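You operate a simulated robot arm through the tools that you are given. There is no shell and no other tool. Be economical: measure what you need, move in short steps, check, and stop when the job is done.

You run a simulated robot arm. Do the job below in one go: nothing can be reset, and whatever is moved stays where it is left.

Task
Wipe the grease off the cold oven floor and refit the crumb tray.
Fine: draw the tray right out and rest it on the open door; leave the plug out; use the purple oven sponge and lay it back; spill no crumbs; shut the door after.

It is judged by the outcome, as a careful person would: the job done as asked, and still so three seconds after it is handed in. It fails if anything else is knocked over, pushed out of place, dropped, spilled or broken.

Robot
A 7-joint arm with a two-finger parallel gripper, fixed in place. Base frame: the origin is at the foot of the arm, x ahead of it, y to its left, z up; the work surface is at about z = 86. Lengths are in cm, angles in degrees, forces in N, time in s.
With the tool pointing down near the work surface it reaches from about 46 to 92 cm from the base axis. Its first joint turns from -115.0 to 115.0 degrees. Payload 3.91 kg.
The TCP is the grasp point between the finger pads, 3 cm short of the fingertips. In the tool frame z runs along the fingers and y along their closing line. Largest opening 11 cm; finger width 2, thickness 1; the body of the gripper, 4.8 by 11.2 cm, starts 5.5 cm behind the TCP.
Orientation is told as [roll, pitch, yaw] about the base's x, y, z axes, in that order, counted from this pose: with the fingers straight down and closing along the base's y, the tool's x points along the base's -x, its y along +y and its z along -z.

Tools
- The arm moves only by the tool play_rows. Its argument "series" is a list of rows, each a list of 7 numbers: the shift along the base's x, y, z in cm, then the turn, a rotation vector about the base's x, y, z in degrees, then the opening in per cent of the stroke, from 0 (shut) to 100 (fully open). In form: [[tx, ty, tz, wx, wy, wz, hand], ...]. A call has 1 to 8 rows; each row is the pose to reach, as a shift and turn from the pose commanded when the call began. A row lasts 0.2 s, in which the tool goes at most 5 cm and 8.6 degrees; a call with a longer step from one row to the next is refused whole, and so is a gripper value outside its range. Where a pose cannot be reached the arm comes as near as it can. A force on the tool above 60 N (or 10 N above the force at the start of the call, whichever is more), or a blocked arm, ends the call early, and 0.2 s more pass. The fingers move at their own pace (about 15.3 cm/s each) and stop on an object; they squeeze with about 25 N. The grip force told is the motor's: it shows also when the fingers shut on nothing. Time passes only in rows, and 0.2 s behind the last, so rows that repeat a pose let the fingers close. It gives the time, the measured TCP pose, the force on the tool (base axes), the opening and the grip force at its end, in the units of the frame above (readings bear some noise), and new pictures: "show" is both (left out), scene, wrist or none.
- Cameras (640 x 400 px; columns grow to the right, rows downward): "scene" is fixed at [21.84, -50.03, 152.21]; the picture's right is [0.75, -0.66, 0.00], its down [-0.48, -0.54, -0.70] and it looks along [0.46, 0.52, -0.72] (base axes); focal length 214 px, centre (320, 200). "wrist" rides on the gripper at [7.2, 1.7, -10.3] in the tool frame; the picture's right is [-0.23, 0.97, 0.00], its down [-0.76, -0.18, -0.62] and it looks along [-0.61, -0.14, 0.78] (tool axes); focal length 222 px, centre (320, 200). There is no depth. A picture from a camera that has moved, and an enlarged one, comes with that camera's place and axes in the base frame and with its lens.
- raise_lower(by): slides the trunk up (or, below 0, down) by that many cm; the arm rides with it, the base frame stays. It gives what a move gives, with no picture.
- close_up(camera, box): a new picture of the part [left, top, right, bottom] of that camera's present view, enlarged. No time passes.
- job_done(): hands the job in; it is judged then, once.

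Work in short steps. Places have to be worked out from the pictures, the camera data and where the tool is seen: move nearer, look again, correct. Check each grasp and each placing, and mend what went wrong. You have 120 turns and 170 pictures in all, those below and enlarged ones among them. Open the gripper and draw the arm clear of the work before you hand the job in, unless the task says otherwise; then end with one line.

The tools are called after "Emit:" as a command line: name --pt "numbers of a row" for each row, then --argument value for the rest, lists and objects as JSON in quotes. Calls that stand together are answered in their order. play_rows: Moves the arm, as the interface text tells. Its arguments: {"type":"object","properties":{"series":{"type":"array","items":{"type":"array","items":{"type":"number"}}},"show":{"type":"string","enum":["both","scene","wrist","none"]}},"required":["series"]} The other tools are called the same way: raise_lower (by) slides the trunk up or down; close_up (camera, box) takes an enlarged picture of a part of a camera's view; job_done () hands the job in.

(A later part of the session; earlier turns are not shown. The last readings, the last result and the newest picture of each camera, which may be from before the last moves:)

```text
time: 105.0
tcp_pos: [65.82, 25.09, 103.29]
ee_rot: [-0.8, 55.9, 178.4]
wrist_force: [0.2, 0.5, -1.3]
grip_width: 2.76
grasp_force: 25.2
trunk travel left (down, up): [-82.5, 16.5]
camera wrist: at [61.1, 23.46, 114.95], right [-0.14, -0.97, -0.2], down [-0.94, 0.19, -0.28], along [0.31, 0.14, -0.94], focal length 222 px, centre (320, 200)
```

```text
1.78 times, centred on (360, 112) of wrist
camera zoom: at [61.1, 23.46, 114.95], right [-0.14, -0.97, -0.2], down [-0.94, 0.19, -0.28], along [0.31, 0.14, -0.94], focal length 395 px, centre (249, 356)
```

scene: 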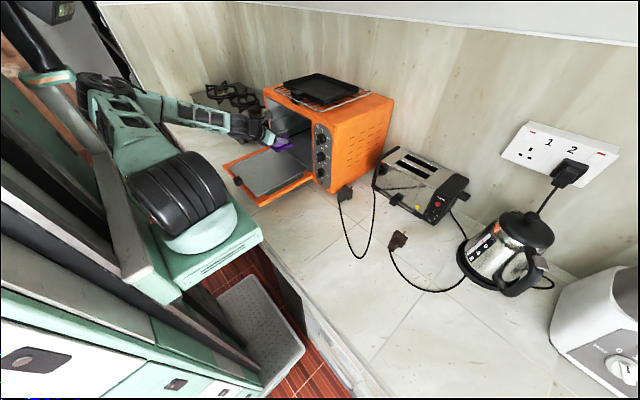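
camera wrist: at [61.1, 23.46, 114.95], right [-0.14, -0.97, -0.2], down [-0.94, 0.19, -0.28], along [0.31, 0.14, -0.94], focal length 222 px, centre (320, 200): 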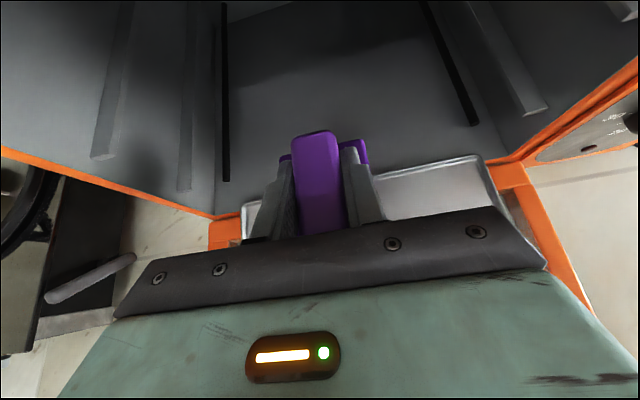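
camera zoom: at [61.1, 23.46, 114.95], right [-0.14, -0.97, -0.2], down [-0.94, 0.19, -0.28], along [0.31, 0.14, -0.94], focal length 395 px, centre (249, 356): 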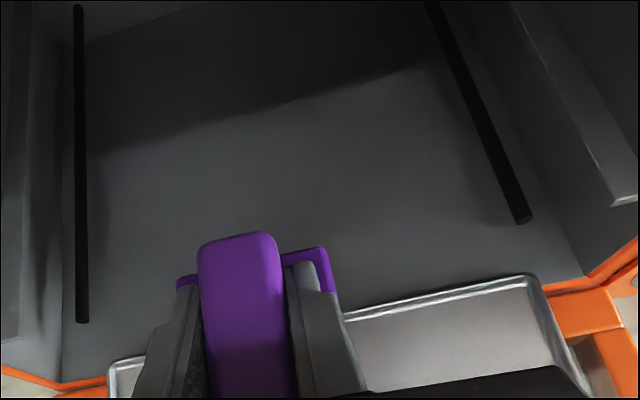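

The floor is clean. Now I return the sponge: back out, rise and bring the hand upright, which resets the elbow.

Emit:
play_rows --pt "-3 0 0 0 0 0 0" --pt "-6 0 2 0 0 0 0" --pt "-8 0 6 0 8 0 0" --pt "-9 0 10 0 16 0 0" --pt "-10 0 13 0 24 0 0" --pt "-10 0 16 0 32 0 0" --pt "-10 0 18 0 40 0 0" --pt "-10 0 20 0 48 0 0"

```text
time: 105.8
tcp_pos: [62.47, 15.16, 101.24]
ee_rot: [26.7, 50.9, -166.4]
wrist_force: [-0.8, -0.4, -0.7]
grip_width: 2.76
grasp_force: 24.4
trunk travel left (down, up): [-82.5, 16.5]
stopped in row 4: the arm was blocked; the commanded pose is now the measured one
camera wrist: at [58.53, 17.49, 113.15], right [-0.26, -0.96, 0.1], down [-0.93, 0.22, -0.29], along [0.26, -0.17, -0.95], focal length 222 px, centre (320, 200)
```

scene: 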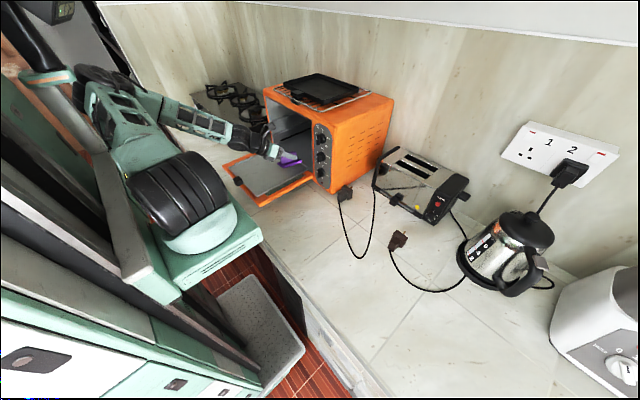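
wrist: 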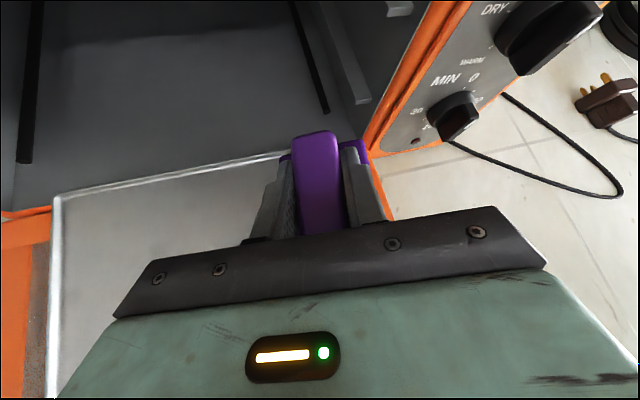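

The elbow caught the mast again. I go back into the mouth, where it frees, squaring the hand. There I'll reduce the tilt in place, bringing the wrist forward, before backing out.

Emit:
play_rows --pt "1.5 2.5 1 4 -0.8 2 0" --pt "3 5 2 8 -1.5 4 0" --pt "4.5 7.5 2.8 12 -2.3 6 0" --pt "5 9 2.8 16.3 -3.1 8 0" --pt "5 9 2.8 16.3 -3.1 8 0" --show "scene"

```text
time: 107.0
tcp_pos: [67.24, 24.55, 104.07]
ee_rot: [-0.2, 56.1, -179.7]
wrist_force: [0.1, -0.7, 0.4]
grip_width: 2.75
grasp_force: 24.7
trunk travel left (down, up): [-82.5, 16.5]
```

scene: 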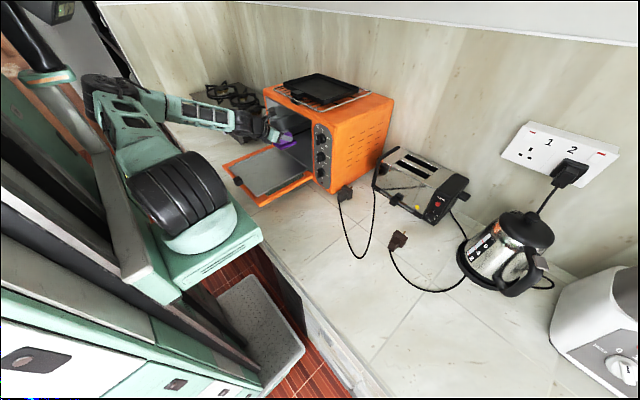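

Emit:
play_rows --pt "-0.5 0 0 0 6 0 0" --pt "-1 0 0 0 13 0 0" --pt "-2 0 0 0 20 0 0" --pt "-3 0 0.5 0 26 0 0" --pt "-4.5 0 1 0 32 0 0" --show "scene"

```text
time: 108.2
tcp_pos: [62.71, 24.3, 104.93]
ee_rot: [-0.1, 24.1, -179.8]
wrist_force: [-0.5, 0.9, -0.2]
grip_width: 2.72
grasp_force: 25.1
trunk travel left (down, up): [-82.5, 16.5]
```

scene: 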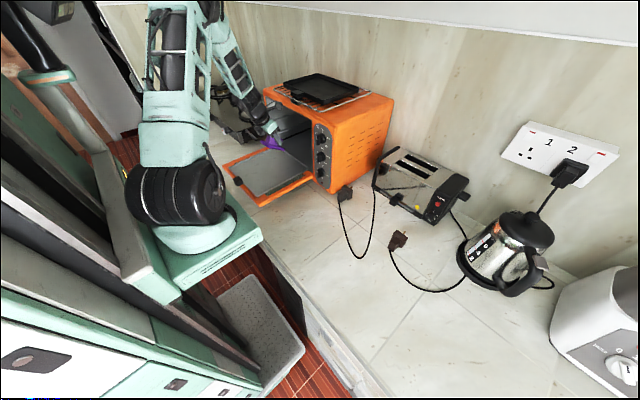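

The elbow is up again. I finish bringing the hand upright, rising clear of the tray and oven.

Emit:
play_rows --pt "-2 0 3 0 4 0 0" --pt "-4 0 6 0 10 0 0" --pt "-6 -1 9 0 16 0 0" --pt "-7 -3 12 0 22 -6 0" --pt "-7 -6 13 0 24 -14 0" --pt "-7 -10 13 0 24 -22 0" --pt "-7 -14.5 13 0 24 -30 0" --pt "-7 -19 13 0 24 -38 0" --show "none"

```text
time: 110.0
tcp_pos: [56.13, 5.39, 118.27]
ee_rot: [7.3, 1.7, 143.3]
wrist_force: [0.2, 0.2, -1.0]
grip_width: 2.76
grasp_force: 25.6
trunk travel left (down, up): [-82.5, 16.5]
```

I square the hand at yaw 138 and carry it over the temporary spot.

Emit:
play_rows --pt "0 -4 -1 3.4 -1.5 -2.6 0" --pt "-0.3 -8.5 -2 6.8 -3 -5.3 0" --pt "-0.6 -13 -3 6.8 -3 -5.3 0" --pt "-0.8 -17.2 -4 6.8 -3 -5.3 0" --pt "-0.8 -17.2 -8 6.8 -3 -5.3 0"

```text
time: 111.2
tcp_pos: [54.99, -11.6, 110.13]
ee_rot: [0.0, -0.3, 138.0]
wrist_force: [-0.8, -0.9, 0.0]
grip_width: 2.76
grasp_force: 24.7
trunk travel left (down, up): [-82.5, 16.5]
camera wrist: at [59.17, -17.74, 120.35], right [-0.82, -0.57, 0.0], down [-0.44, 0.64, 0.63], along [-0.36, 0.51, -0.78], focal length 222 px, centre (320, 200)
```

scene: 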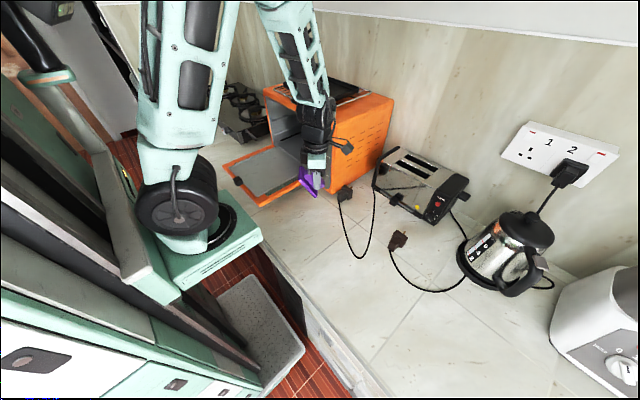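
wrist: 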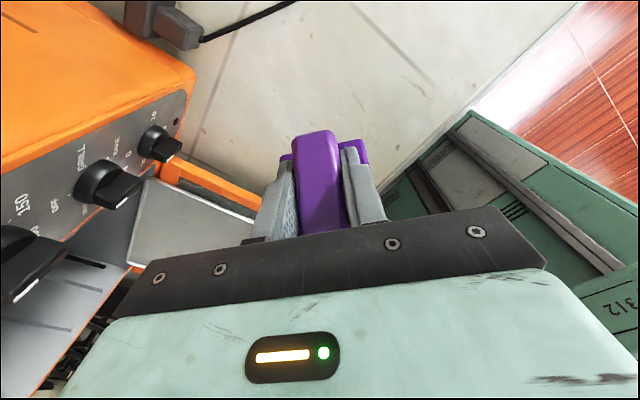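

I tilt back along heading −42° so the sponge is flat, descending a bit.

Emit:
play_rows --pt "0 0 -1 -5.35 -5.94 0 0" --pt "0 0 -2 -10.7 -11.9 0 0" --pt "0 0 -3 -16.05 -17.8 0 0" --pt "0 0 -4 -21.4 -23.8 0 0" --pt "0 0 -5 -26.75 -29.7 0 0" --pt "0 0 -7 -32.1 -35.7 0 0" --pt "0 0 -9 -37.5 -41.6 0 0"

Emit:
close_up --camera "scene" --box '[250, 150, 350, 250]'

```text
time: 112.8
tcp_pos: [56.24, -11.01, 100.31]
ee_rot: [0.1, 55.8, 137.9]
wrist_force: [-0.4, 0.3, -0.5]
grip_width: 2.76
grasp_force: 24.8
out of reach, approached as far as the arm can: row 3, 4, 5, 6, 7
trunk travel left (down, up): [-82.5, 16.5]
camera wrist: at [51.72, -9.21, 112.03], right [-0.75, -0.64, -0.19], down [-0.58, 0.77, -0.28], along [0.32, -0.1, -0.94], focal length 222 px, centre (320, 200)
```

scene: 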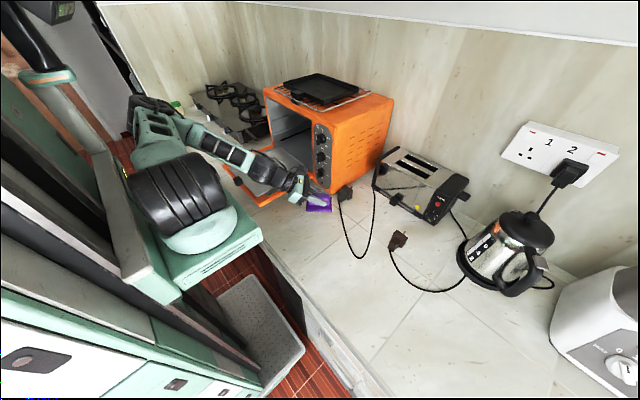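
wrist: 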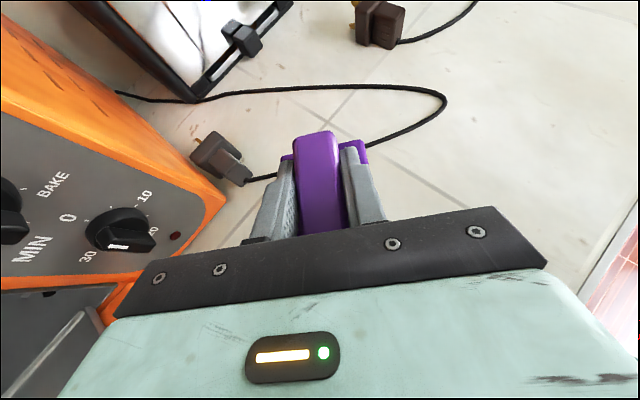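

```text
4.00 times, centred on (300, 200) of scene
camera zoom: at [21.84, -50.03, 152.21], right [0.75, -0.66, 0.0], down [-0.48, -0.54, -0.7], along [0.46, 0.52, -0.72], focal length 858 px, centre (400, 200)
```

zoom: 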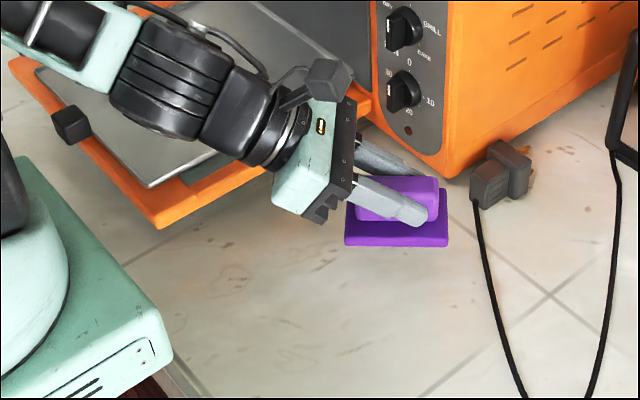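

I descend to set it down.

Emit:
play_rows --pt "-0.7 -0.3 -3 0 0 0 0" --pt "-1.4 -0.6 -6 0 0 0 0" --pt "-1.4 -0.6 -8 0 0 0 0" --pt "-1.4 -0.6 -9 0 0 0 0" --pt "-1.4 -0.6 -9.5 0 0 0 0" --show "none"

Emit:
close_up --camera "scene" --box '[250, 150, 350, 250]'

```text
time: 114.0
tcp_pos: [54.69, -11.77, 90.8]
ee_rot: [0.2, 55.7, 137.9]
wrist_force: [-0.1, -0.3, -0.7]
grip_width: 2.72
grasp_force: 25.2
trunk travel left (down, up): [-82.5, 16.5]
```

```text
4.00 times, centred on (300, 200) of scene
camera zoom: at [21.84, -50.03, 152.21], right [0.75, -0.66, 0.0], down [-0.48, -0.54, -0.7], along [0.46, 0.52, -0.72], focal length 858 px, centre (400, 200)
```

zoom: 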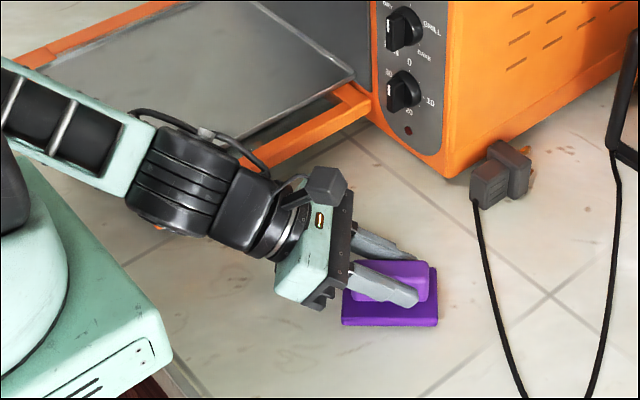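

Emit:
play_rows --pt "0 0 -0.3 0 0 0 0" --pt "0 0 -0.6 0 0 0 0" --show "none"

```text
time: 114.6
tcp_pos: [54.82, -11.83, 90.16]
ee_rot: [0.2, 55.6, 138.0]
wrist_force: [0.4, 0.3, -1.7]
grip_width: 2.75
grasp_force: 24.6
trunk travel left (down, up): [-82.5, 16.5]
```

Emit:
play_rows --pt "0 0 -0.25 0 0 0 0" --pt "0 0 -0.5 0 0 0 0" --show "wrist"

Emit:
close_up --camera "scene" --box '[280, 190, 330, 240]'

```text
time: 115.2
tcp_pos: [54.74, -11.86, 90.03]
ee_rot: [0.0, 56.0, 137.8]
wrist_force: [-1.4, 5.3, 22.7]
grip_width: 2.75
grasp_force: 24.8
trunk travel left (down, up): [-82.5, 16.5]
camera wrist: at [50.22, -9.97, 101.77], right [-0.75, -0.64, -0.19], down [-0.58, 0.76, -0.28], along [0.32, -0.1, -0.94], focal length 222 px, centre (320, 200)
```

wrist: 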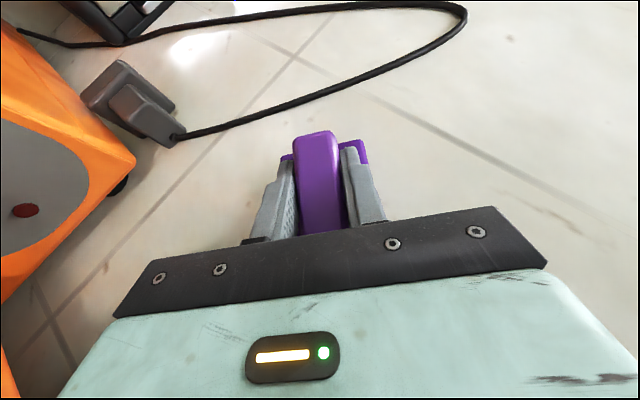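

```text
8.00 times, centred on (305, 215) of scene
camera zoom: at [21.84, -50.03, 152.21], right [0.75, -0.66, 0.0], down [-0.48, -0.54, -0.7], along [0.46, 0.52, -0.72], focal length 1716 px, centre (440, 80)
```

zoom: 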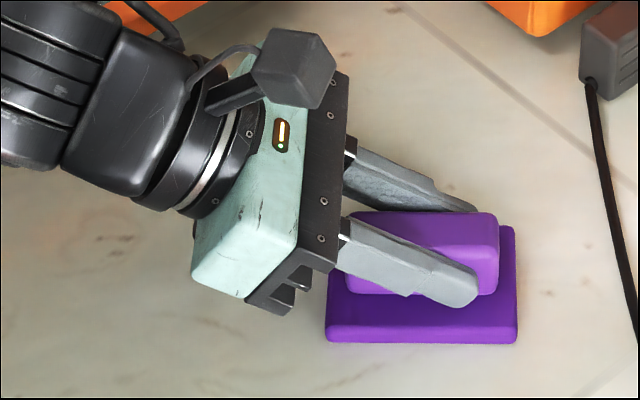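

It is down and flat. I release and rise.

Emit:
play_rows --pt "0 0 0.3 0 0 0 30" --pt "0 0 0.3 0 0 0 60" --pt "0 0 2 0 0 0 60" --pt "0 0 4 0 0 0 60" --pt "0 0 7 5.35 5.94 0 60" --pt "0 0 10 10.7 11.9 0 60" --pt "0 0 13 16.05 17.8 0 60" --pt "0 0 16 21.4 23.8 0 60" --show "none"

Emit:
play_rows --pt "0 0 2 5.35 5.94 0 60" --pt "0 0 4 10.7 11.9 0 60" --pt "0 0 6 16.1 17.8 0 60"

```text
time: 117.0
tcp_pos: [55.67, -11.35, 105.74]
ee_rot: [0.3, 23.6, 138.1]
wrist_force: [-1.2, 0.3, 0.2]
grip_width: 6.59
grasp_force: 0.1
out of reach, approached as far as the arm can: row 6, 7, 8
trunk travel left (down, up): [-82.5, 16.5]
```

```text
time: 117.8
tcp_pos: [54.62, -2.87, 111.63]
ee_rot: [0.6, -0.2, 152.6]
wrist_force: [-2.0, 6.2, 2.4]
grip_width: 6.6
grasp_force: 0.1
out of reach, approached as far as the arm can: row 1, 2
trunk travel left (down, up): [-82.5, 16.5]
camera wrist: at [60.24, -7.56, 121.91], right [-0.65, -0.76, 0.01], down [-0.59, 0.51, 0.62], along [-0.48, 0.4, -0.78], focal length 222 px, centre (320, 200)
```

scene: 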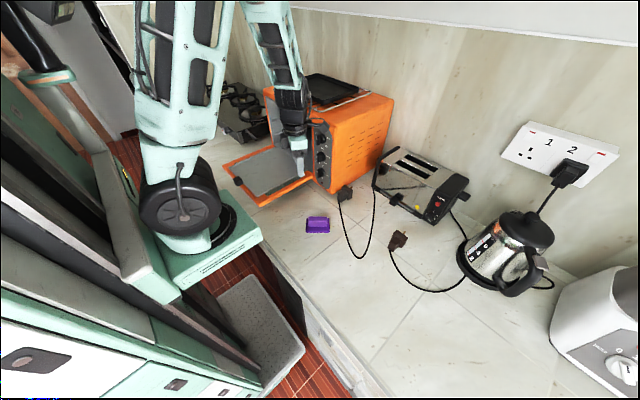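
wrist: 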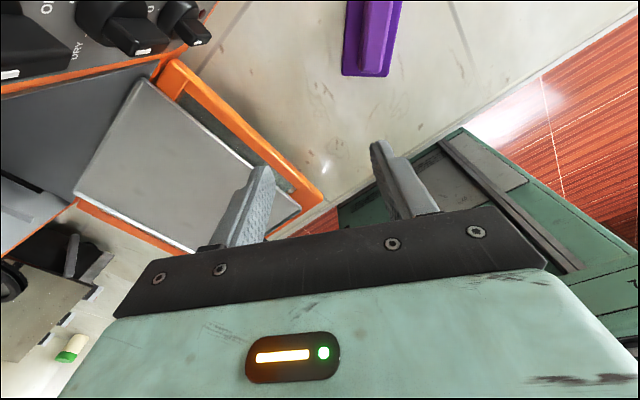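

Arm is upright. I'll grasp the sponge at yaw 138 and turn it −138° while carrying, which lands it x-aligned. I move above it now.

Emit:
play_rows --pt "0.2 -3 -2 0 0 -5 60" --pt "0.5 -6.5 -5 0 0 -10 55" --pt "0.7 -9.3 -8.5 0 0 -14.7 50" --pt "0.7 -9.3 -9.5 0 0 -14.7 50" --show "wrist"

```text
time: 118.8
tcp_pos: [56.4, -20.82, 102.2]
ee_rot: [0.1, -0.3, 123.3]
wrist_force: [-0.3, 0.0, 0.4]
grip_width: 5.52
grasp_force: 0.0
trunk travel left (down, up): [-82.5, 16.5]
camera wrist: at [58.96, -27.82, 112.42], right [-0.94, -0.34, 0.0], down [-0.27, 0.73, 0.63], along [-0.22, 0.59, -0.78], focal length 222 px, centre (320, 200)
```

wrist: 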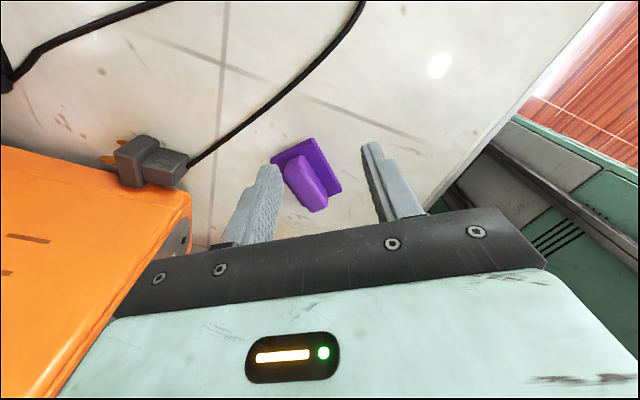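

The command reference had been ahead of the reading. Correcting: sponge ridge is at about (55.3, −12.5).

Emit:
play_rows --pt "-0.4 3 0 0 0 5 50" --pt "-0.8 6 0 0 0 10 50" --pt "-1.1 8.4 0 0 0 14.7 50" --pt "-1.1 8.4 -1 0 0 14.7 50" --show "wrist"

```text
time: 119.8
tcp_pos: [54.98, -12.47, 101.4]
ee_rot: [0.0, -0.3, 138.0]
wrist_force: [0.3, -0.1, -1.0]
grip_width: 5.49
grasp_force: 0.0
trunk travel left (down, up): [-82.5, 16.5]
camera wrist: at [59.41, -18.54, 111.58], right [-0.82, -0.57, 0.0], down [-0.44, 0.64, 0.63], along [-0.36, 0.51, -0.78], focal length 222 px, centre (320, 200)
```

wrist: 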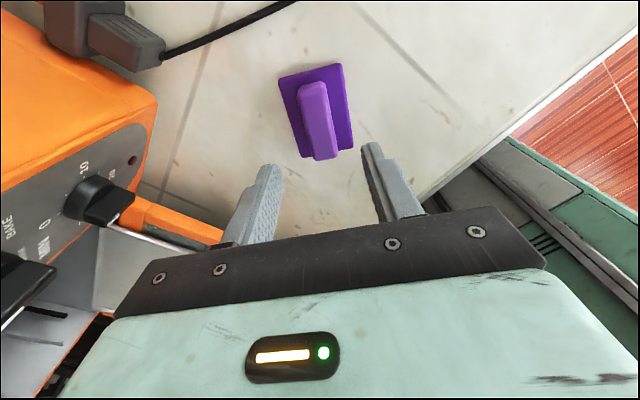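

Aligned. Descend, grip, lift.

Emit:
play_rows --pt "0.2 0.1 -4 0 0 0 50" --pt "0.2 0.1 -8 0 0 0 50" --pt "0.2 0.1 -10.4 0 0 0 50" --pt "0.2 0.1 -10.4 0 0 0 0" --pt "0.2 0.1 -10.4 0 0 0 0" --pt "0.2 0.1 -10.4 0 0 0 0" --pt "0.2 0.1 -6 0 0 0 0" --pt "0.2 0.1 -1.5 0 0 0 0" --show "wrist"

```text
time: 121.6
tcp_pos: [55.53, -12.39, 99.76]
ee_rot: [0.1, -0.4, 138.2]
wrist_force: [0.7, 0.3, -0.4]
grip_width: 2.72
grasp_force: 24.9
trunk travel left (down, up): [-82.5, 16.5]
camera wrist: at [59.72, -18.42, 109.98], right [-0.82, -0.57, 0.0], down [-0.44, 0.64, 0.63], along [-0.36, 0.51, -0.78], focal length 222 px, centre (320, 200)
```

wrist: 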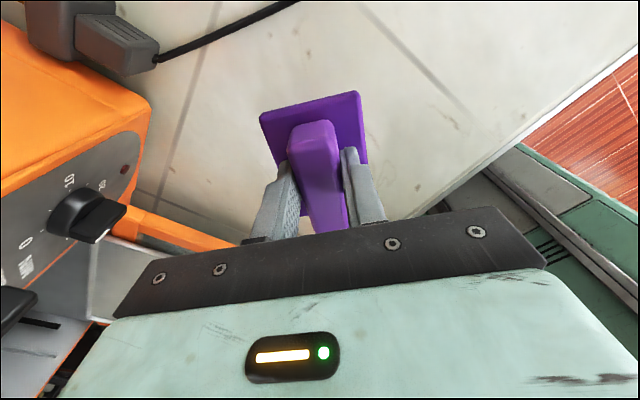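

I carry it back, turning as I go.

Emit:
play_rows --pt "-0.3 -2.5 2 0 0 -8.5 0" --pt "-0.6 -5 4 0 0 -17 0" --pt "-0.9 -7.5 6 0 0 -25.5 0" --pt "-1.2 -10 6 0 0 -34 0" --pt "-1.5 -12.5 6 0 0 -42.5 0" --pt "-1.8 -15 6 0 0 -51 0" --pt "-2 -17.5 6 0 0 -59.5 0" --pt "-2.2 -20 6 0 0 -68 0" --show "none"

Emit:
play_rows --pt "-0.3 -3 0 0 0 -8.5 0" --pt "-0.6 -6 0 0 0 -17 0" --pt "-0.9 -9 0 0 0 -25.5 0" --pt "-1.2 -12 0 0 0 -34 0" --pt "-1.4 -15 0 0 0 -42.5 0" --pt "-1.5 -18 0 0 0 -51 0" --pt "-1.6 -21 0 0 0 -59.5 0" --pt "-1.6 -23.2 0 0 0 -68 0"

```text
time: 123.4
tcp_pos: [53.18, -32.32, 105.81]
ee_rot: [0.1, -0.3, 69.8]
wrist_force: [-0.3, 0.3, -0.8]
grip_width: 2.72
grasp_force: 24.6
trunk travel left (down, up): [-82.5, 16.5]
```

```text
time: 125.2
tcp_pos: [51.47, -55.59, 105.98]
ee_rot: [0.0, -0.2, 1.9]
wrist_force: [0.5, 0.1, -0.2]
grip_width: 2.73
grasp_force: 24.4
trunk travel left (down, up): [-82.5, 16.5]
camera wrist: at [44.0, -54.12, 116.14], right [0.19, 0.98, 0.0], down [0.76, -0.15, 0.63], along [0.62, -0.12, -0.78], focal length 222 px, centre (320, 200)
```

scene: 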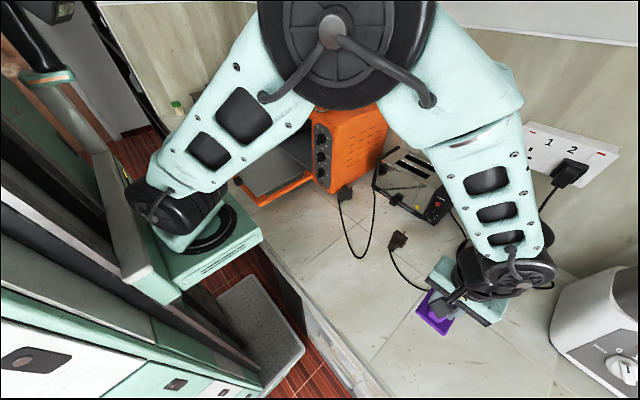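
wrist: 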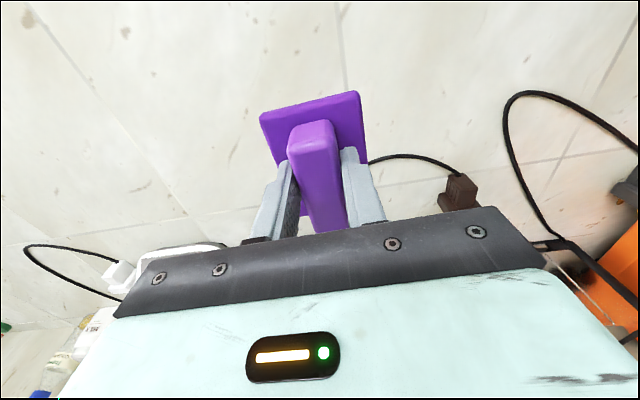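

I lower it onto its original spot, release and rise.

Emit:
play_rows --pt "0.3 -0.1 -4 0 0 -1.9 0" --pt "0.3 -0.1 -8 0 0 -1.9 0" --pt "0.3 -0.1 -12 0 0 -1.9 0" --pt "0.3 -0.1 -14 0 0 -1.9 0" --pt "0.3 -0.1 -14.9 0 0 -1.9 0" --show "none"

Emit:
play_rows --pt "0 0 0 0 0 0 25" --pt "0 0 0 0 0 0 55" --pt "0 0 3 0 0 0 55" --pt "0 0 7 0 0 0 55" --pt "0 0 12 0 0 0 55" --pt "0 2 16 0 0 0 50" --pt "0 5 20 0 0 0 50" --pt "0 9 22 0 0 0 50"

Emit:
close_up --camera "scene" --box '[360, 260, 480, 380]'

```text
time: 126.4
tcp_pos: [51.83, -55.75, 90.82]
ee_rot: [0.0, -0.3, 0.1]
wrist_force: [-1.5, 2.9, 7.2]
grip_width: 2.71
grasp_force: 25.2
trunk travel left (down, up): [-82.5, 16.5]
```

```text
time: 128.2
tcp_pos: [52.06, -46.75, 112.92]
ee_rot: [0.1, -0.2, 0.0]
wrist_force: [0.0, -0.9, 0.5]
grip_width: 5.49
grasp_force: 0.1
trunk travel left (down, up): [-82.5, 16.5]
camera wrist: at [44.67, -44.99, 123.23], right [0.23, 0.97, 0.0], down [0.76, -0.18, 0.63], along [0.61, -0.14, -0.78], focal length 222 px, centre (320, 200)
```

scene: 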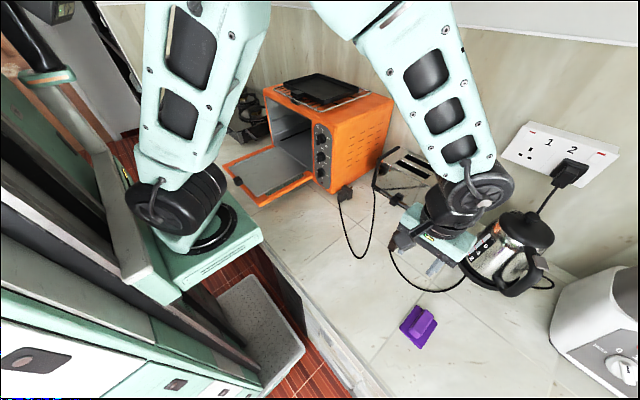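
wrist: 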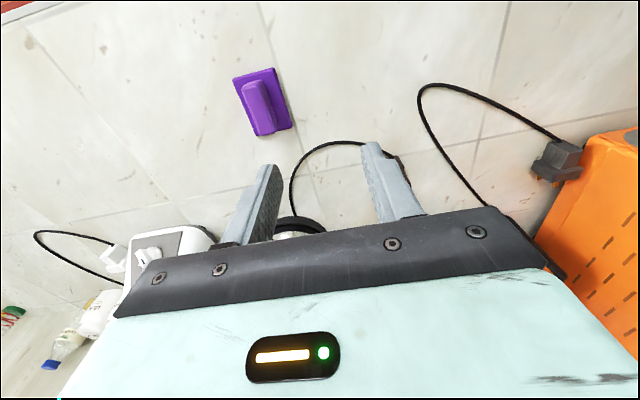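

```text
3.33 times, centred on (420, 320) of scene
camera zoom: at [21.84, -50.03, 152.21], right [0.75, -0.66, 0.0], down [-0.48, -0.54, -0.7], along [0.46, 0.52, -0.72], focal length 715 px, centre (-13, -200)
```

zoom: 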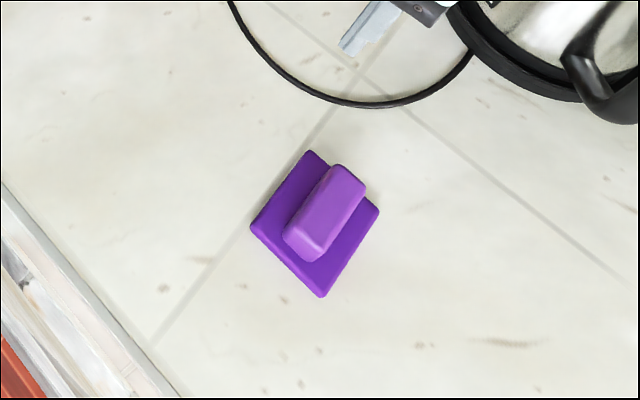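

The sponge is back flat on its spot. Now the tray: I go above the door with the hand upright at yaw 0.

Emit:
play_rows --pt "0 4.5 2 0 0 0 40" --pt "0 9 4 0 0 0 40" --pt "0 13.5 6 0 0 0 40" --pt "0 18 6 0 0 0 40" --pt "0 22.7 6 0 0 0 40" --pt "0 27.4 6 0 0 0 40" --pt "0 32 6 0 0 0 40" --pt "0 36.7 6 0 0 0 40" --show "none"

Emit:
play_rows --pt "0 4.7 0 0 0 0 40" --pt "-1 9.4 0 0 0 0 40" --pt "-2 14 0 0 0 0 45" --pt "-3 18.5 0 0 0 0 45" --pt "-4 23 0 0 0 0 45" --pt "-5 27.5 0 0 0 0 50" --pt "-6 32 -2 0 0 0 50" --pt "-7 32.5 -6 0 0 0 50"

```text
time: 130.0
tcp_pos: [51.87, -10.09, 118.85]
ee_rot: [0.1, -0.2, 0.1]
wrist_force: [0.2, -0.3, 0.7]
grip_width: 4.4
grasp_force: 0.1
trunk travel left (down, up): [-82.5, 16.5]
```

```text
refused: row 7 steps farther than a row can; nothing moved
```

Emit:
play_rows --pt "0 4.6 0 0 0 0 40" --pt "-1 9 0 0 0 0 40" --pt "-2 13.4 0 0 0 0 45" --pt "-3 17.8 0 0 0 0 45" --pt "-4 22.2 0 0 0 0 45" --pt "-5 26.6 0 0 0 0 50" --pt "-6 30.5 -2 0 0 0 50" --pt "-7 32.5 -6 0 0 0 50"

```text
time: 131.8
tcp_pos: [44.9, 22.46, 113.03]
ee_rot: [0.2, -0.4, 0.2]
wrist_force: [-0.3, -0.7, 0.7]
grip_width: 5.48
grasp_force: 0.1
trunk travel left (down, up): [-82.5, 16.5]
camera wrist: at [37.62, 24.14, 123.18], right [0.23, 0.97, 0.0], down [0.76, -0.18, 0.63], along [0.61, -0.14, -0.78], focal length 222 px, centre (320, 200)
```

scene: 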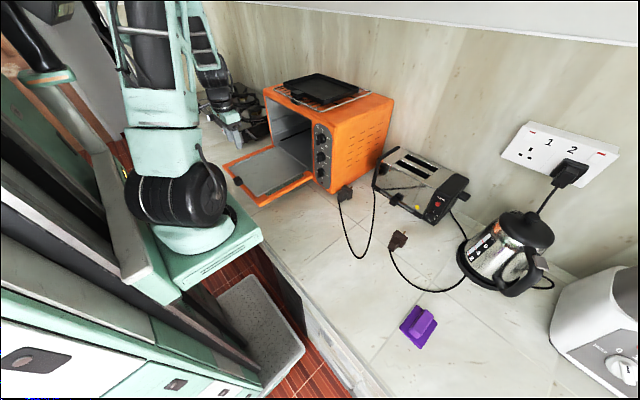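
wrist: 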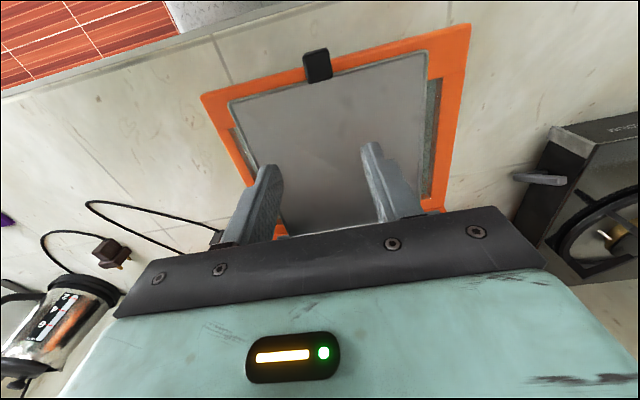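

The tab top is at about (41.3, 23.1). I come down over it and look again.

Emit:
play_rows --pt "-1 0.3 -4 0 0 0 50" --pt "-2.5 0.6 -8 0 0 0 50" --pt "-3.5 0.6 -12 0 0 0 50" --pt "-3.5 0.6 -13 0 0 0 50" --show "wrist"

```text
time: 132.8
tcp_pos: [41.34, 23.01, 99.75]
ee_rot: [0.1, -0.3, 0.0]
wrist_force: [0.1, 0.6, -0.4]
grip_width: 5.51
grasp_force: 0.1
trunk travel left (down, up): [-82.5, 16.5]
camera wrist: at [33.96, 24.7, 109.94], right [0.23, 0.97, 0.0], down [0.76, -0.18, 0.63], along [0.61, -0.14, -0.78], focal length 222 px, centre (320, 200)
```

wrist: 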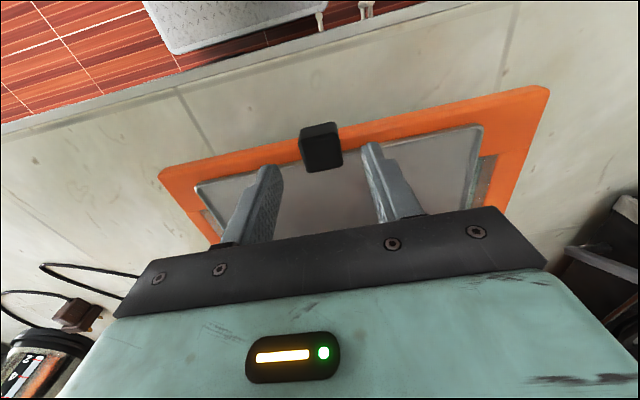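

Directly over the tab. Descend, close.

Emit:
play_rows --pt "-0.1 0.1 -2 0 0 0 50" --pt "-0.1 0.1 -4.1 0 0 0 50" --pt "-0.1 0.1 -4.2 0 0 0 0" --pt "-0.1 0.1 -4.2 0 0 0 0" --pt "-0.1 0.1 -4.2 0 0 0 0" --show "wrist"

```text
time: 134.0
tcp_pos: [41.35, 23.02, 95.62]
ee_rot: [0.2, -0.4, 0.2]
wrist_force: [0.6, -2.7, 6.5]
grip_width: 2.99
grasp_force: 25.1
trunk travel left (down, up): [-82.5, 16.5]
camera wrist: at [34.01, 24.8, 105.88], right [0.23, 0.97, 0.0], down [0.76, -0.18, 0.63], along [0.61, -0.14, -0.78], focal length 222 px, centre (320, 200)
```

wrist: 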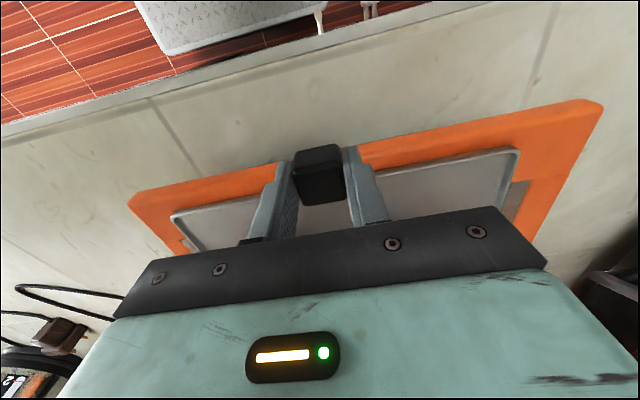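

Gripped (2.99 cm). I slide the tray in slowly, correcting +0.7 cm in y to its original line.

Emit:
play_rows --pt "0.8 0.1 0.15 0 0 0 0" --pt "2 0.2 0.15 0 0 0 0" --pt "3.2 0.3 0.15 0 0 0 0" --pt "4.4 0.4 0.15 0 0 0 0" --pt "5.6 0.5 0.15 0 0 0 0" --pt "6.8 0.6 0.15 0 0 0 0" --pt "8 0.7 0.15 0 0 0 0" --pt "9 0.7 0.15 0 0 0 0"

Emit:
close_up --camera "scene" --box '[210, 90, 340, 210]'

```text
time: 135.8
tcp_pos: [50.3, 23.91, 95.77]
ee_rot: [0.0, -0.4, 0.1]
wrist_force: [-0.1, 0.0, 0.6]
grip_width: 2.94
grasp_force: 24.8
trunk travel left (down, up): [-82.5, 16.5]
camera wrist: at [42.93, 25.58, 106.0], right [0.23, 0.97, 0.0], down [0.76, -0.18, 0.63], along [0.61, -0.14, -0.78], focal length 222 px, centre (320, 200)
```

scene: 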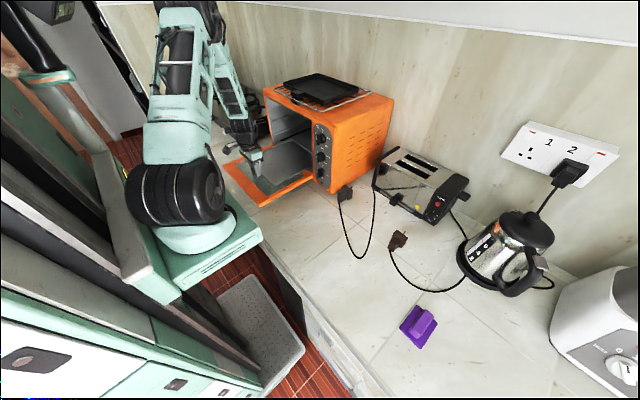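
wrist: 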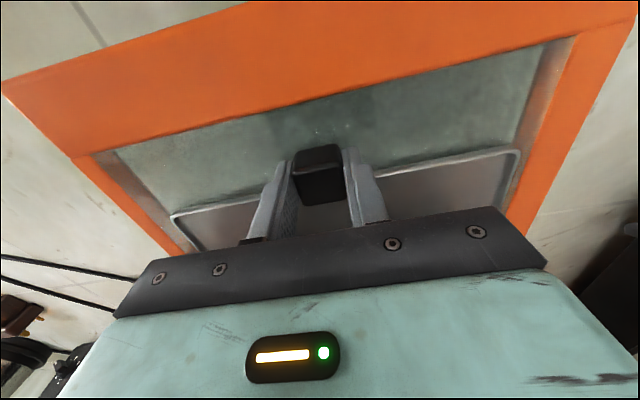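

```text
3.33 times, centred on (275, 150) of scene
camera zoom: at [21.84, -50.03, 152.21], right [0.75, -0.66, 0.0], down [-0.48, -0.54, -0.7], along [0.46, 0.52, -0.72], focal length 715 px, centre (470, 367)
```

zoom: 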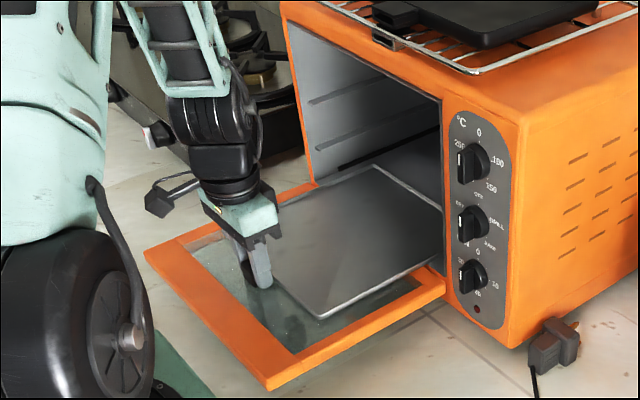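

Emit:
play_rows --pt "1 -0.1 0 0 0 0 0" --pt "2.3 -0.1 0 0 0 0 0" --pt "3.6 -0.1 0 0 0 0 0" --pt "5 -0.1 0 0 0 0 0" --pt "6.4 -0.1 0 0 0 0 0" --pt "7.8 -0.1 0 0 0 0 0" --pt "9.2 -0.1 0 0 0 0 0" --pt "10.4 -0.1 0 0 0 0 0"

Emit:
close_up --camera "scene" --box '[210, 90, 340, 210]'

```text
time: 137.6
tcp_pos: [60.71, 23.87, 95.8]
ee_rot: [0.1, -0.3, 0.1]
wrist_force: [0.7, 1.4, -1.6]
grip_width: 2.97
grasp_force: 24.8
trunk travel left (down, up): [-82.5, 16.5]
camera wrist: at [53.31, 25.56, 106.03], right [0.23, 0.97, 0.0], down [0.76, -0.18, 0.63], along [0.61, -0.14, -0.78], focal length 222 px, centre (320, 200)
```

scene: 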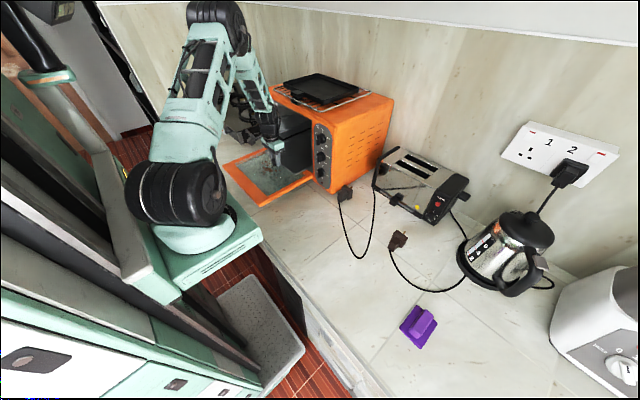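
wrist: 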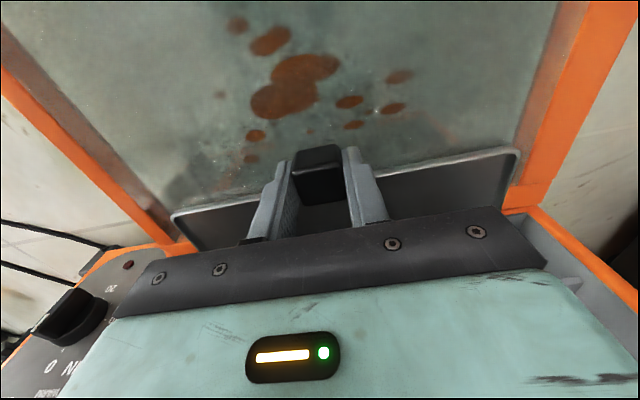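

```text
3.33 times, centred on (275, 150) of scene
camera zoom: at [21.84, -50.03, 152.21], right [0.75, -0.66, 0.0], down [-0.48, -0.54, -0.7], along [0.46, 0.52, -0.72], focal length 715 px, centre (470, 367)
```

zoom: 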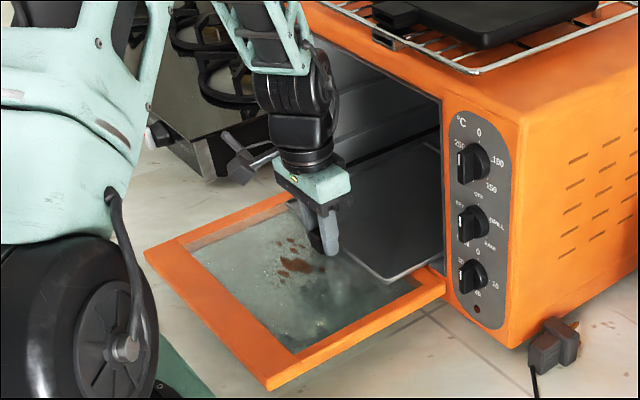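

The tray slides in well; the stain on the door glass isn't part of the job. To push the last ~11 cm without the hand meeting the oven's top edge, I release, lift, and regrip with a 30° forward tilt.

Emit:
play_rows --pt "0 0 -0.15 0 0 0 30" --pt "0 0 -0.15 0 0 0 55" --pt "0 0 3 0 0 0 55" --pt "-0.5 0 6 0 -8 0 55" --pt "-1 0 7 0 -16 0 55" --pt "-1.3 0 7 0 -24 0 55" --pt "-1.3 0 6 0 -30 0 55" --pt "-1.3 0 4 0 -30 0 55" --show "wrist"

Emit:
close_up --camera "wrist" --box '[200, 60, 440, 210]'

```text
time: 139.4
tcp_pos: [59.5, 23.88, 99.98]
ee_rot: [0.2, -30.4, 0.1]
wrist_force: [-0.2, 1.3, 0.4]
grip_width: 6.05
grasp_force: 0.0
trunk travel left (down, up): [-82.5, 16.5]
camera wrist: at [47.94, 25.52, 105.13], right [0.19, 0.97, 0.12], down [0.34, -0.18, 0.92], along [0.92, -0.14, -0.37], focal length 222 px, centre (320, 200)
```

wrist: 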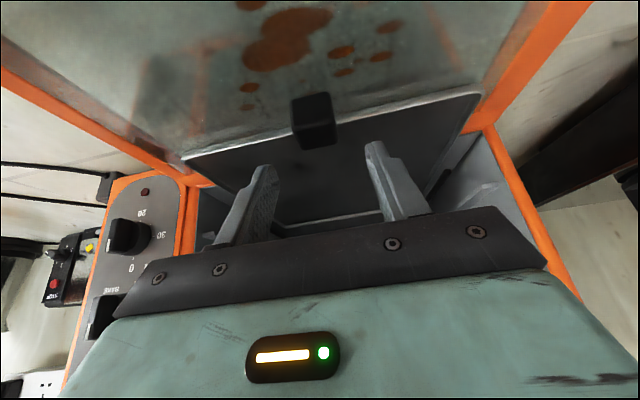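

```text
2.67 times, centred on (320, 135) of wrist
camera zoom: at [47.94, 25.52, 105.13], right [0.19, 0.97, 0.12], down [0.34, -0.18, 0.92], along [0.92, -0.14, -0.37], focal length 592 px, centre (320, 373)
```

zoom: 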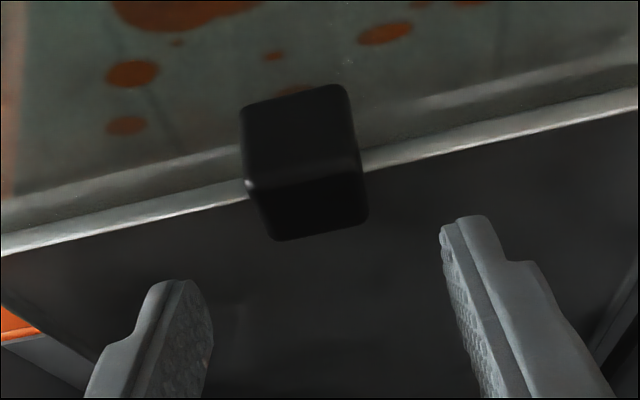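

Tab spans x 60.6–63, y≈23.65. I move in and grip.

Emit:
play_rows --pt "0.5 -0.2 -2 0 0 0 55" --pt "1 -0.2 -4.2 0 0 0 55" --pt "1 -0.2 -4.3 0 0 0 0" --pt "1 -0.2 -4.3 0 0 0 0" --pt "1 -0.2 -4.3 0 0 0 0" --show "none"

Emit:
close_up --camera "wrist" --box '[200, 60, 440, 210]'

```text
time: 140.6
tcp_pos: [60.47, 23.61, 95.65]
ee_rot: [0.2, -30.6, 0.0]
wrist_force: [-0.3, -0.7, 29.0]
grip_width: 3.0
grasp_force: 25.3
trunk travel left (down, up): [-82.5, 16.5]
```

```text
2.67 times, centred on (320, 135) of wrist
camera zoom: at [48.93, 25.33, 100.81], right [0.19, 0.97, 0.12], down [0.34, -0.18, 0.92], along [0.92, -0.14, -0.37], focal length 592 px, centre (320, 373)
```

zoom: 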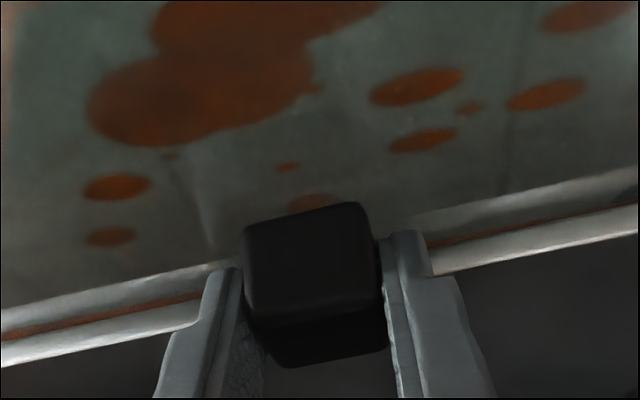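

Gripped, with tips pressing on the rim (29 N); I ease up 0.4 cm and push the tray home.

Emit:
play_rows --pt "0 0 0.4 0 0 0 0" --pt "1 0 0.4 0 0 0 0" --pt "2.4 0 0.4 0 0 0 0" --pt "3.8 0 0.4 0 0 0 0" --pt "5.2 0 0.4 0 0 0 0" --pt "6.6 0 0.4 0 0 0 0" --pt "7.8 0 0.4 0 0 0 0" --pt "8.8 0 0.4 0 0 0 0"

Emit:
close_up --camera "scene" --box '[210, 90, 340, 210]'

```text
time: 142.4
tcp_pos: [69.27, 23.56, 95.82]
ee_rot: [0.0, -30.3, 0.1]
wrist_force: [1.2, 0.9, 0.2]
grip_width: 2.99
grasp_force: 25.5
trunk travel left (down, up): [-82.5, 16.5]
no pictures are left
```

```text
refused: no pictures are left
```

No pictures remain, so I go on by readings. The tab is about 1–2 cm short of its original place; I push 1.5 cm more, watching the force.

Emit:
play_rows --pt "0.5 0 0 0 0 0 0" --pt "1 0 0 0 0 0 0" --pt "1.5 0 0 0 0 0 0" --show "none"

```text
time: 143.2
tcp_pos: [70.79, 23.57, 95.73]
ee_rot: [0.0, -30.3, 0.1]
wrist_force: [-1.1, 0.1, 1.1]
grip_width: 2.98
grasp_force: 24.8
trunk travel left (down, up): [-82.5, 16.5]
no pictures are left
```

The tray is home at its original depth by finger-to-rim comparison. I lower to contact, release and draw back upward along the fingers.

Emit:
play_rows --pt "0 0 -0.2 0 0 0 0" --pt "0 0 -0.35 0 0 0 0" --show "none"

```text
time: 143.8
tcp_pos: [70.82, 23.5, 95.71]
ee_rot: [0.1, -30.5, 0.1]
wrist_force: [-6.4, -3.1, 24.9]
grip_width: 2.99
grasp_force: 25.1
trunk travel left (down, up): [-82.5, 16.5]
no pictures are left
```

Emit:
play_rows --pt "0 0 0.3 0 0 0 20" --pt "0 0 0.3 0 0 0 50" --pt "0 0 0.3 0 0 0 50" --pt "-1 0 2 0 0 0 50" --pt "-2.5 0 4.5 0 0 0 50" --pt "-5 0 6 0 0 0 50" --pt "-9 0 7 0 0 0 30" --pt "-12 0 8 0 0 0 0" --show "none"

```text
time: 145.6
tcp_pos: [60.79, 20.84, 103.31]
ee_rot: [-0.8, -30.4, -3.0]
wrist_force: [0.3, -0.1, -0.1]
grip_width: 0.0
grasp_force: 24.7
trunk travel left (down, up): [-82.5, 16.5]
no pictures are left
```

Tray is in. Now the door. Its handle is underneath, so I plan to lift the door from its right edge with closed fingers pointing +y underneath it, then push it shut from the front. First upright and over to its right side.

Emit:
play_rows --pt "0 0 2 0 8 0 0" --pt "0 0 5 0 16 0 0" --pt "0 -2 8 0 24 0 0" --pt "0 -5 11 0 30 0 0" --pt "0 -9 12 0 30 0 0" --pt "0 -9 12 0 30 0 0" --show "none"

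```text
time: 147.0
tcp_pos: [58.74, 14.45, 115.74]
ee_rot: [0.2, -0.4, 0.1]
wrist_force: [-0.4, -0.2, 0.7]
grip_width: 0.0
grasp_force: 24.8
trunk travel left (down, up): [-82.5, 16.5]
no pictures are left
```

Upright at (58.7, 14.5, 115.7). I move right to y≈−6 and turn to yaw −90.

Emit:
play_rows --pt "-1 -3 0 0 0 -8.5 0" --pt "-2 -6 0 0 0 -17 0" --pt "-3 -9 0 0 0 -25.5 0" --pt "-4 -12 0 0 0 -34 0" --pt "-5 -15 0 0 0 -42.5 0" --pt "-6 -18 0 0 0 -51 0" --pt "-7 -20 0 0 0 -59.5 0" --pt "-8 -21 0 0 0 -68 0" --show "none"

Emit:
play_rows --pt "0 0 0 0 0 -8.5 0" --pt "0 0 0 0 0 -17 0" --pt "0 0 0 0 0 -22 0" --show "none"

```text
time: 148.8
tcp_pos: [50.9, -6.62, 115.41]
ee_rot: [0.2, -0.3, -68.0]
wrist_force: [0.2, 0.4, 0.4]
grip_width: 0.01
grasp_force: 25.2
trunk travel left (down, up): [-82.5, 16.5]
no pictures are left
```

```text
time: 149.6
tcp_pos: [50.69, -6.52, 115.5]
ee_rot: [0.1, -0.2, -90.1]
wrist_force: [0.3, 0.3, 0.2]
grip_width: 0.0
grasp_force: 25.2
trunk travel left (down, up): [-82.5, 16.5]
no pictures are left
```

Yaw −90 is fine. Now tilt about +x so the fingers point +y and down, lowering to about z=100.

Emit:
play_rows --pt "0 0 -1 8 0 0 0" --pt "0 0 -3 16 0 0 0" --pt "0 0 -5 24 0 0 0" --pt "0 0 -7 32 0 0 0" --pt "0 0 -9 40 0 0 0" --pt "0 0 -11 48 0 0 0" --pt "0 0 -13 56 0 0 0" --pt "0 0 -14 58 0 0 0" --show "none"

```text
time: 151.4
tcp_pos: [50.73, -6.53, 101.46]
ee_rot: [0.3, 57.8, -89.7]
wrist_force: [0.0, 0.1, 0.0]
grip_width: 0.0
grasp_force: 25.1
trunk travel left (down, up): [-82.5, 16.5]
no pictures are left
```

Exactly reached. I lower beside the door (tips at y≈−4) to just above the worktop.

Emit:
play_rows --pt "0 0 -4 0 0 0 0" --pt "0 0 -8 0 0 0 0" --pt "0 0 -11 0 0 0 0" --pt "0 0 -12 0 0 0 0" --pt "0 0 -12.6 0 0 0 0" --show "none"

```text
time: 152.6
tcp_pos: [50.62, -6.45, 88.77]
ee_rot: [0.2, 57.7, -89.8]
wrist_force: [1.1, -0.3, 1.2]
grip_width: 0.0
grasp_force: 25.2
trunk travel left (down, up): [-82.5, 16.5]
no pictures are left
```

No contact. I advance +y to just short of the door edge.

Emit:
play_rows --pt "0 3 0 0 0 0 0" --pt "0 6 0 0 0 0 0" --pt "0 8 0 0 0 0 0" --pt "0 9.3 0 0 0 0 0" --show "none"

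Emit:
play_rows --pt "0 0.4 0 0 0 0 0" --pt "0 0.8 0 0 0 0 0" --show "none"

```text
time: 153.6
tcp_pos: [50.68, 2.92, 88.92]
ee_rot: [0.4, 57.7, -89.7]
wrist_force: [0.4, -0.4, -0.4]
grip_width: 0.02
grasp_force: 24.9
trunk travel left (down, up): [-82.5, 16.5]
no pictures are left
```

```text
time: 154.2
tcp_pos: [50.61, 3.56, 89.03]
ee_rot: [0.3, 57.7, -89.7]
wrist_force: [0.6, 0.0, -0.3]
grip_width: 0.0
grasp_force: 25.3
trunk travel left (down, up): [-82.5, 16.5]
no pictures are left
```

Emit:
play_rows --pt "0 0.4 0 0 0 0 0" --pt "0 0.8 0 0 0 0 0" --show "none"

Emit:
play_rows --pt "0 0.4 0 0 0 0 0" --pt "0 0.8 0 0 0 0 0" --show "none"

```text
time: 154.8
tcp_pos: [50.65, 4.44, 88.99]
ee_rot: [0.4, 57.6, -89.9]
wrist_force: [-1.3, -0.1, 0.1]
grip_width: 0.01
grasp_force: 24.9
trunk travel left (down, up): [-82.5, 16.5]
no pictures are left
```

```text
time: 155.4
tcp_pos: [50.69, 5.17, 89.09]
ee_rot: [0.3, 57.8, -89.9]
wrist_force: [0.7, -0.7, -0.6]
grip_width: 0.01
grasp_force: 25.2
trunk travel left (down, up): [-82.5, 16.5]
no pictures are left
```

Emit:
play_rows --pt "0 0.4 0 0 0 0 0" --pt "0 0.8 0 0 0 0 0" --show "none"

Emit:
play_rows --pt "0 0.3 0 0 0 0 0" --pt "0 0.6 0 0 0 0 0" --show "none"

```text
time: 156.0
tcp_pos: [50.68, 5.99, 89.07]
ee_rot: [0.2, 57.7, -89.9]
wrist_force: [-0.1, -0.4, -0.6]
grip_width: 0.0
grasp_force: 24.9
trunk travel left (down, up): [-82.5, 16.5]
no pictures are left
```

```text
time: 156.6
tcp_pos: [50.76, 6.56, 89.09]
ee_rot: [0.4, 57.7, -89.8]
wrist_force: [0.2, -0.3, -0.3]
grip_width: 0.0
grasp_force: 25.0
trunk travel left (down, up): [-82.5, 16.5]
no pictures are left
```

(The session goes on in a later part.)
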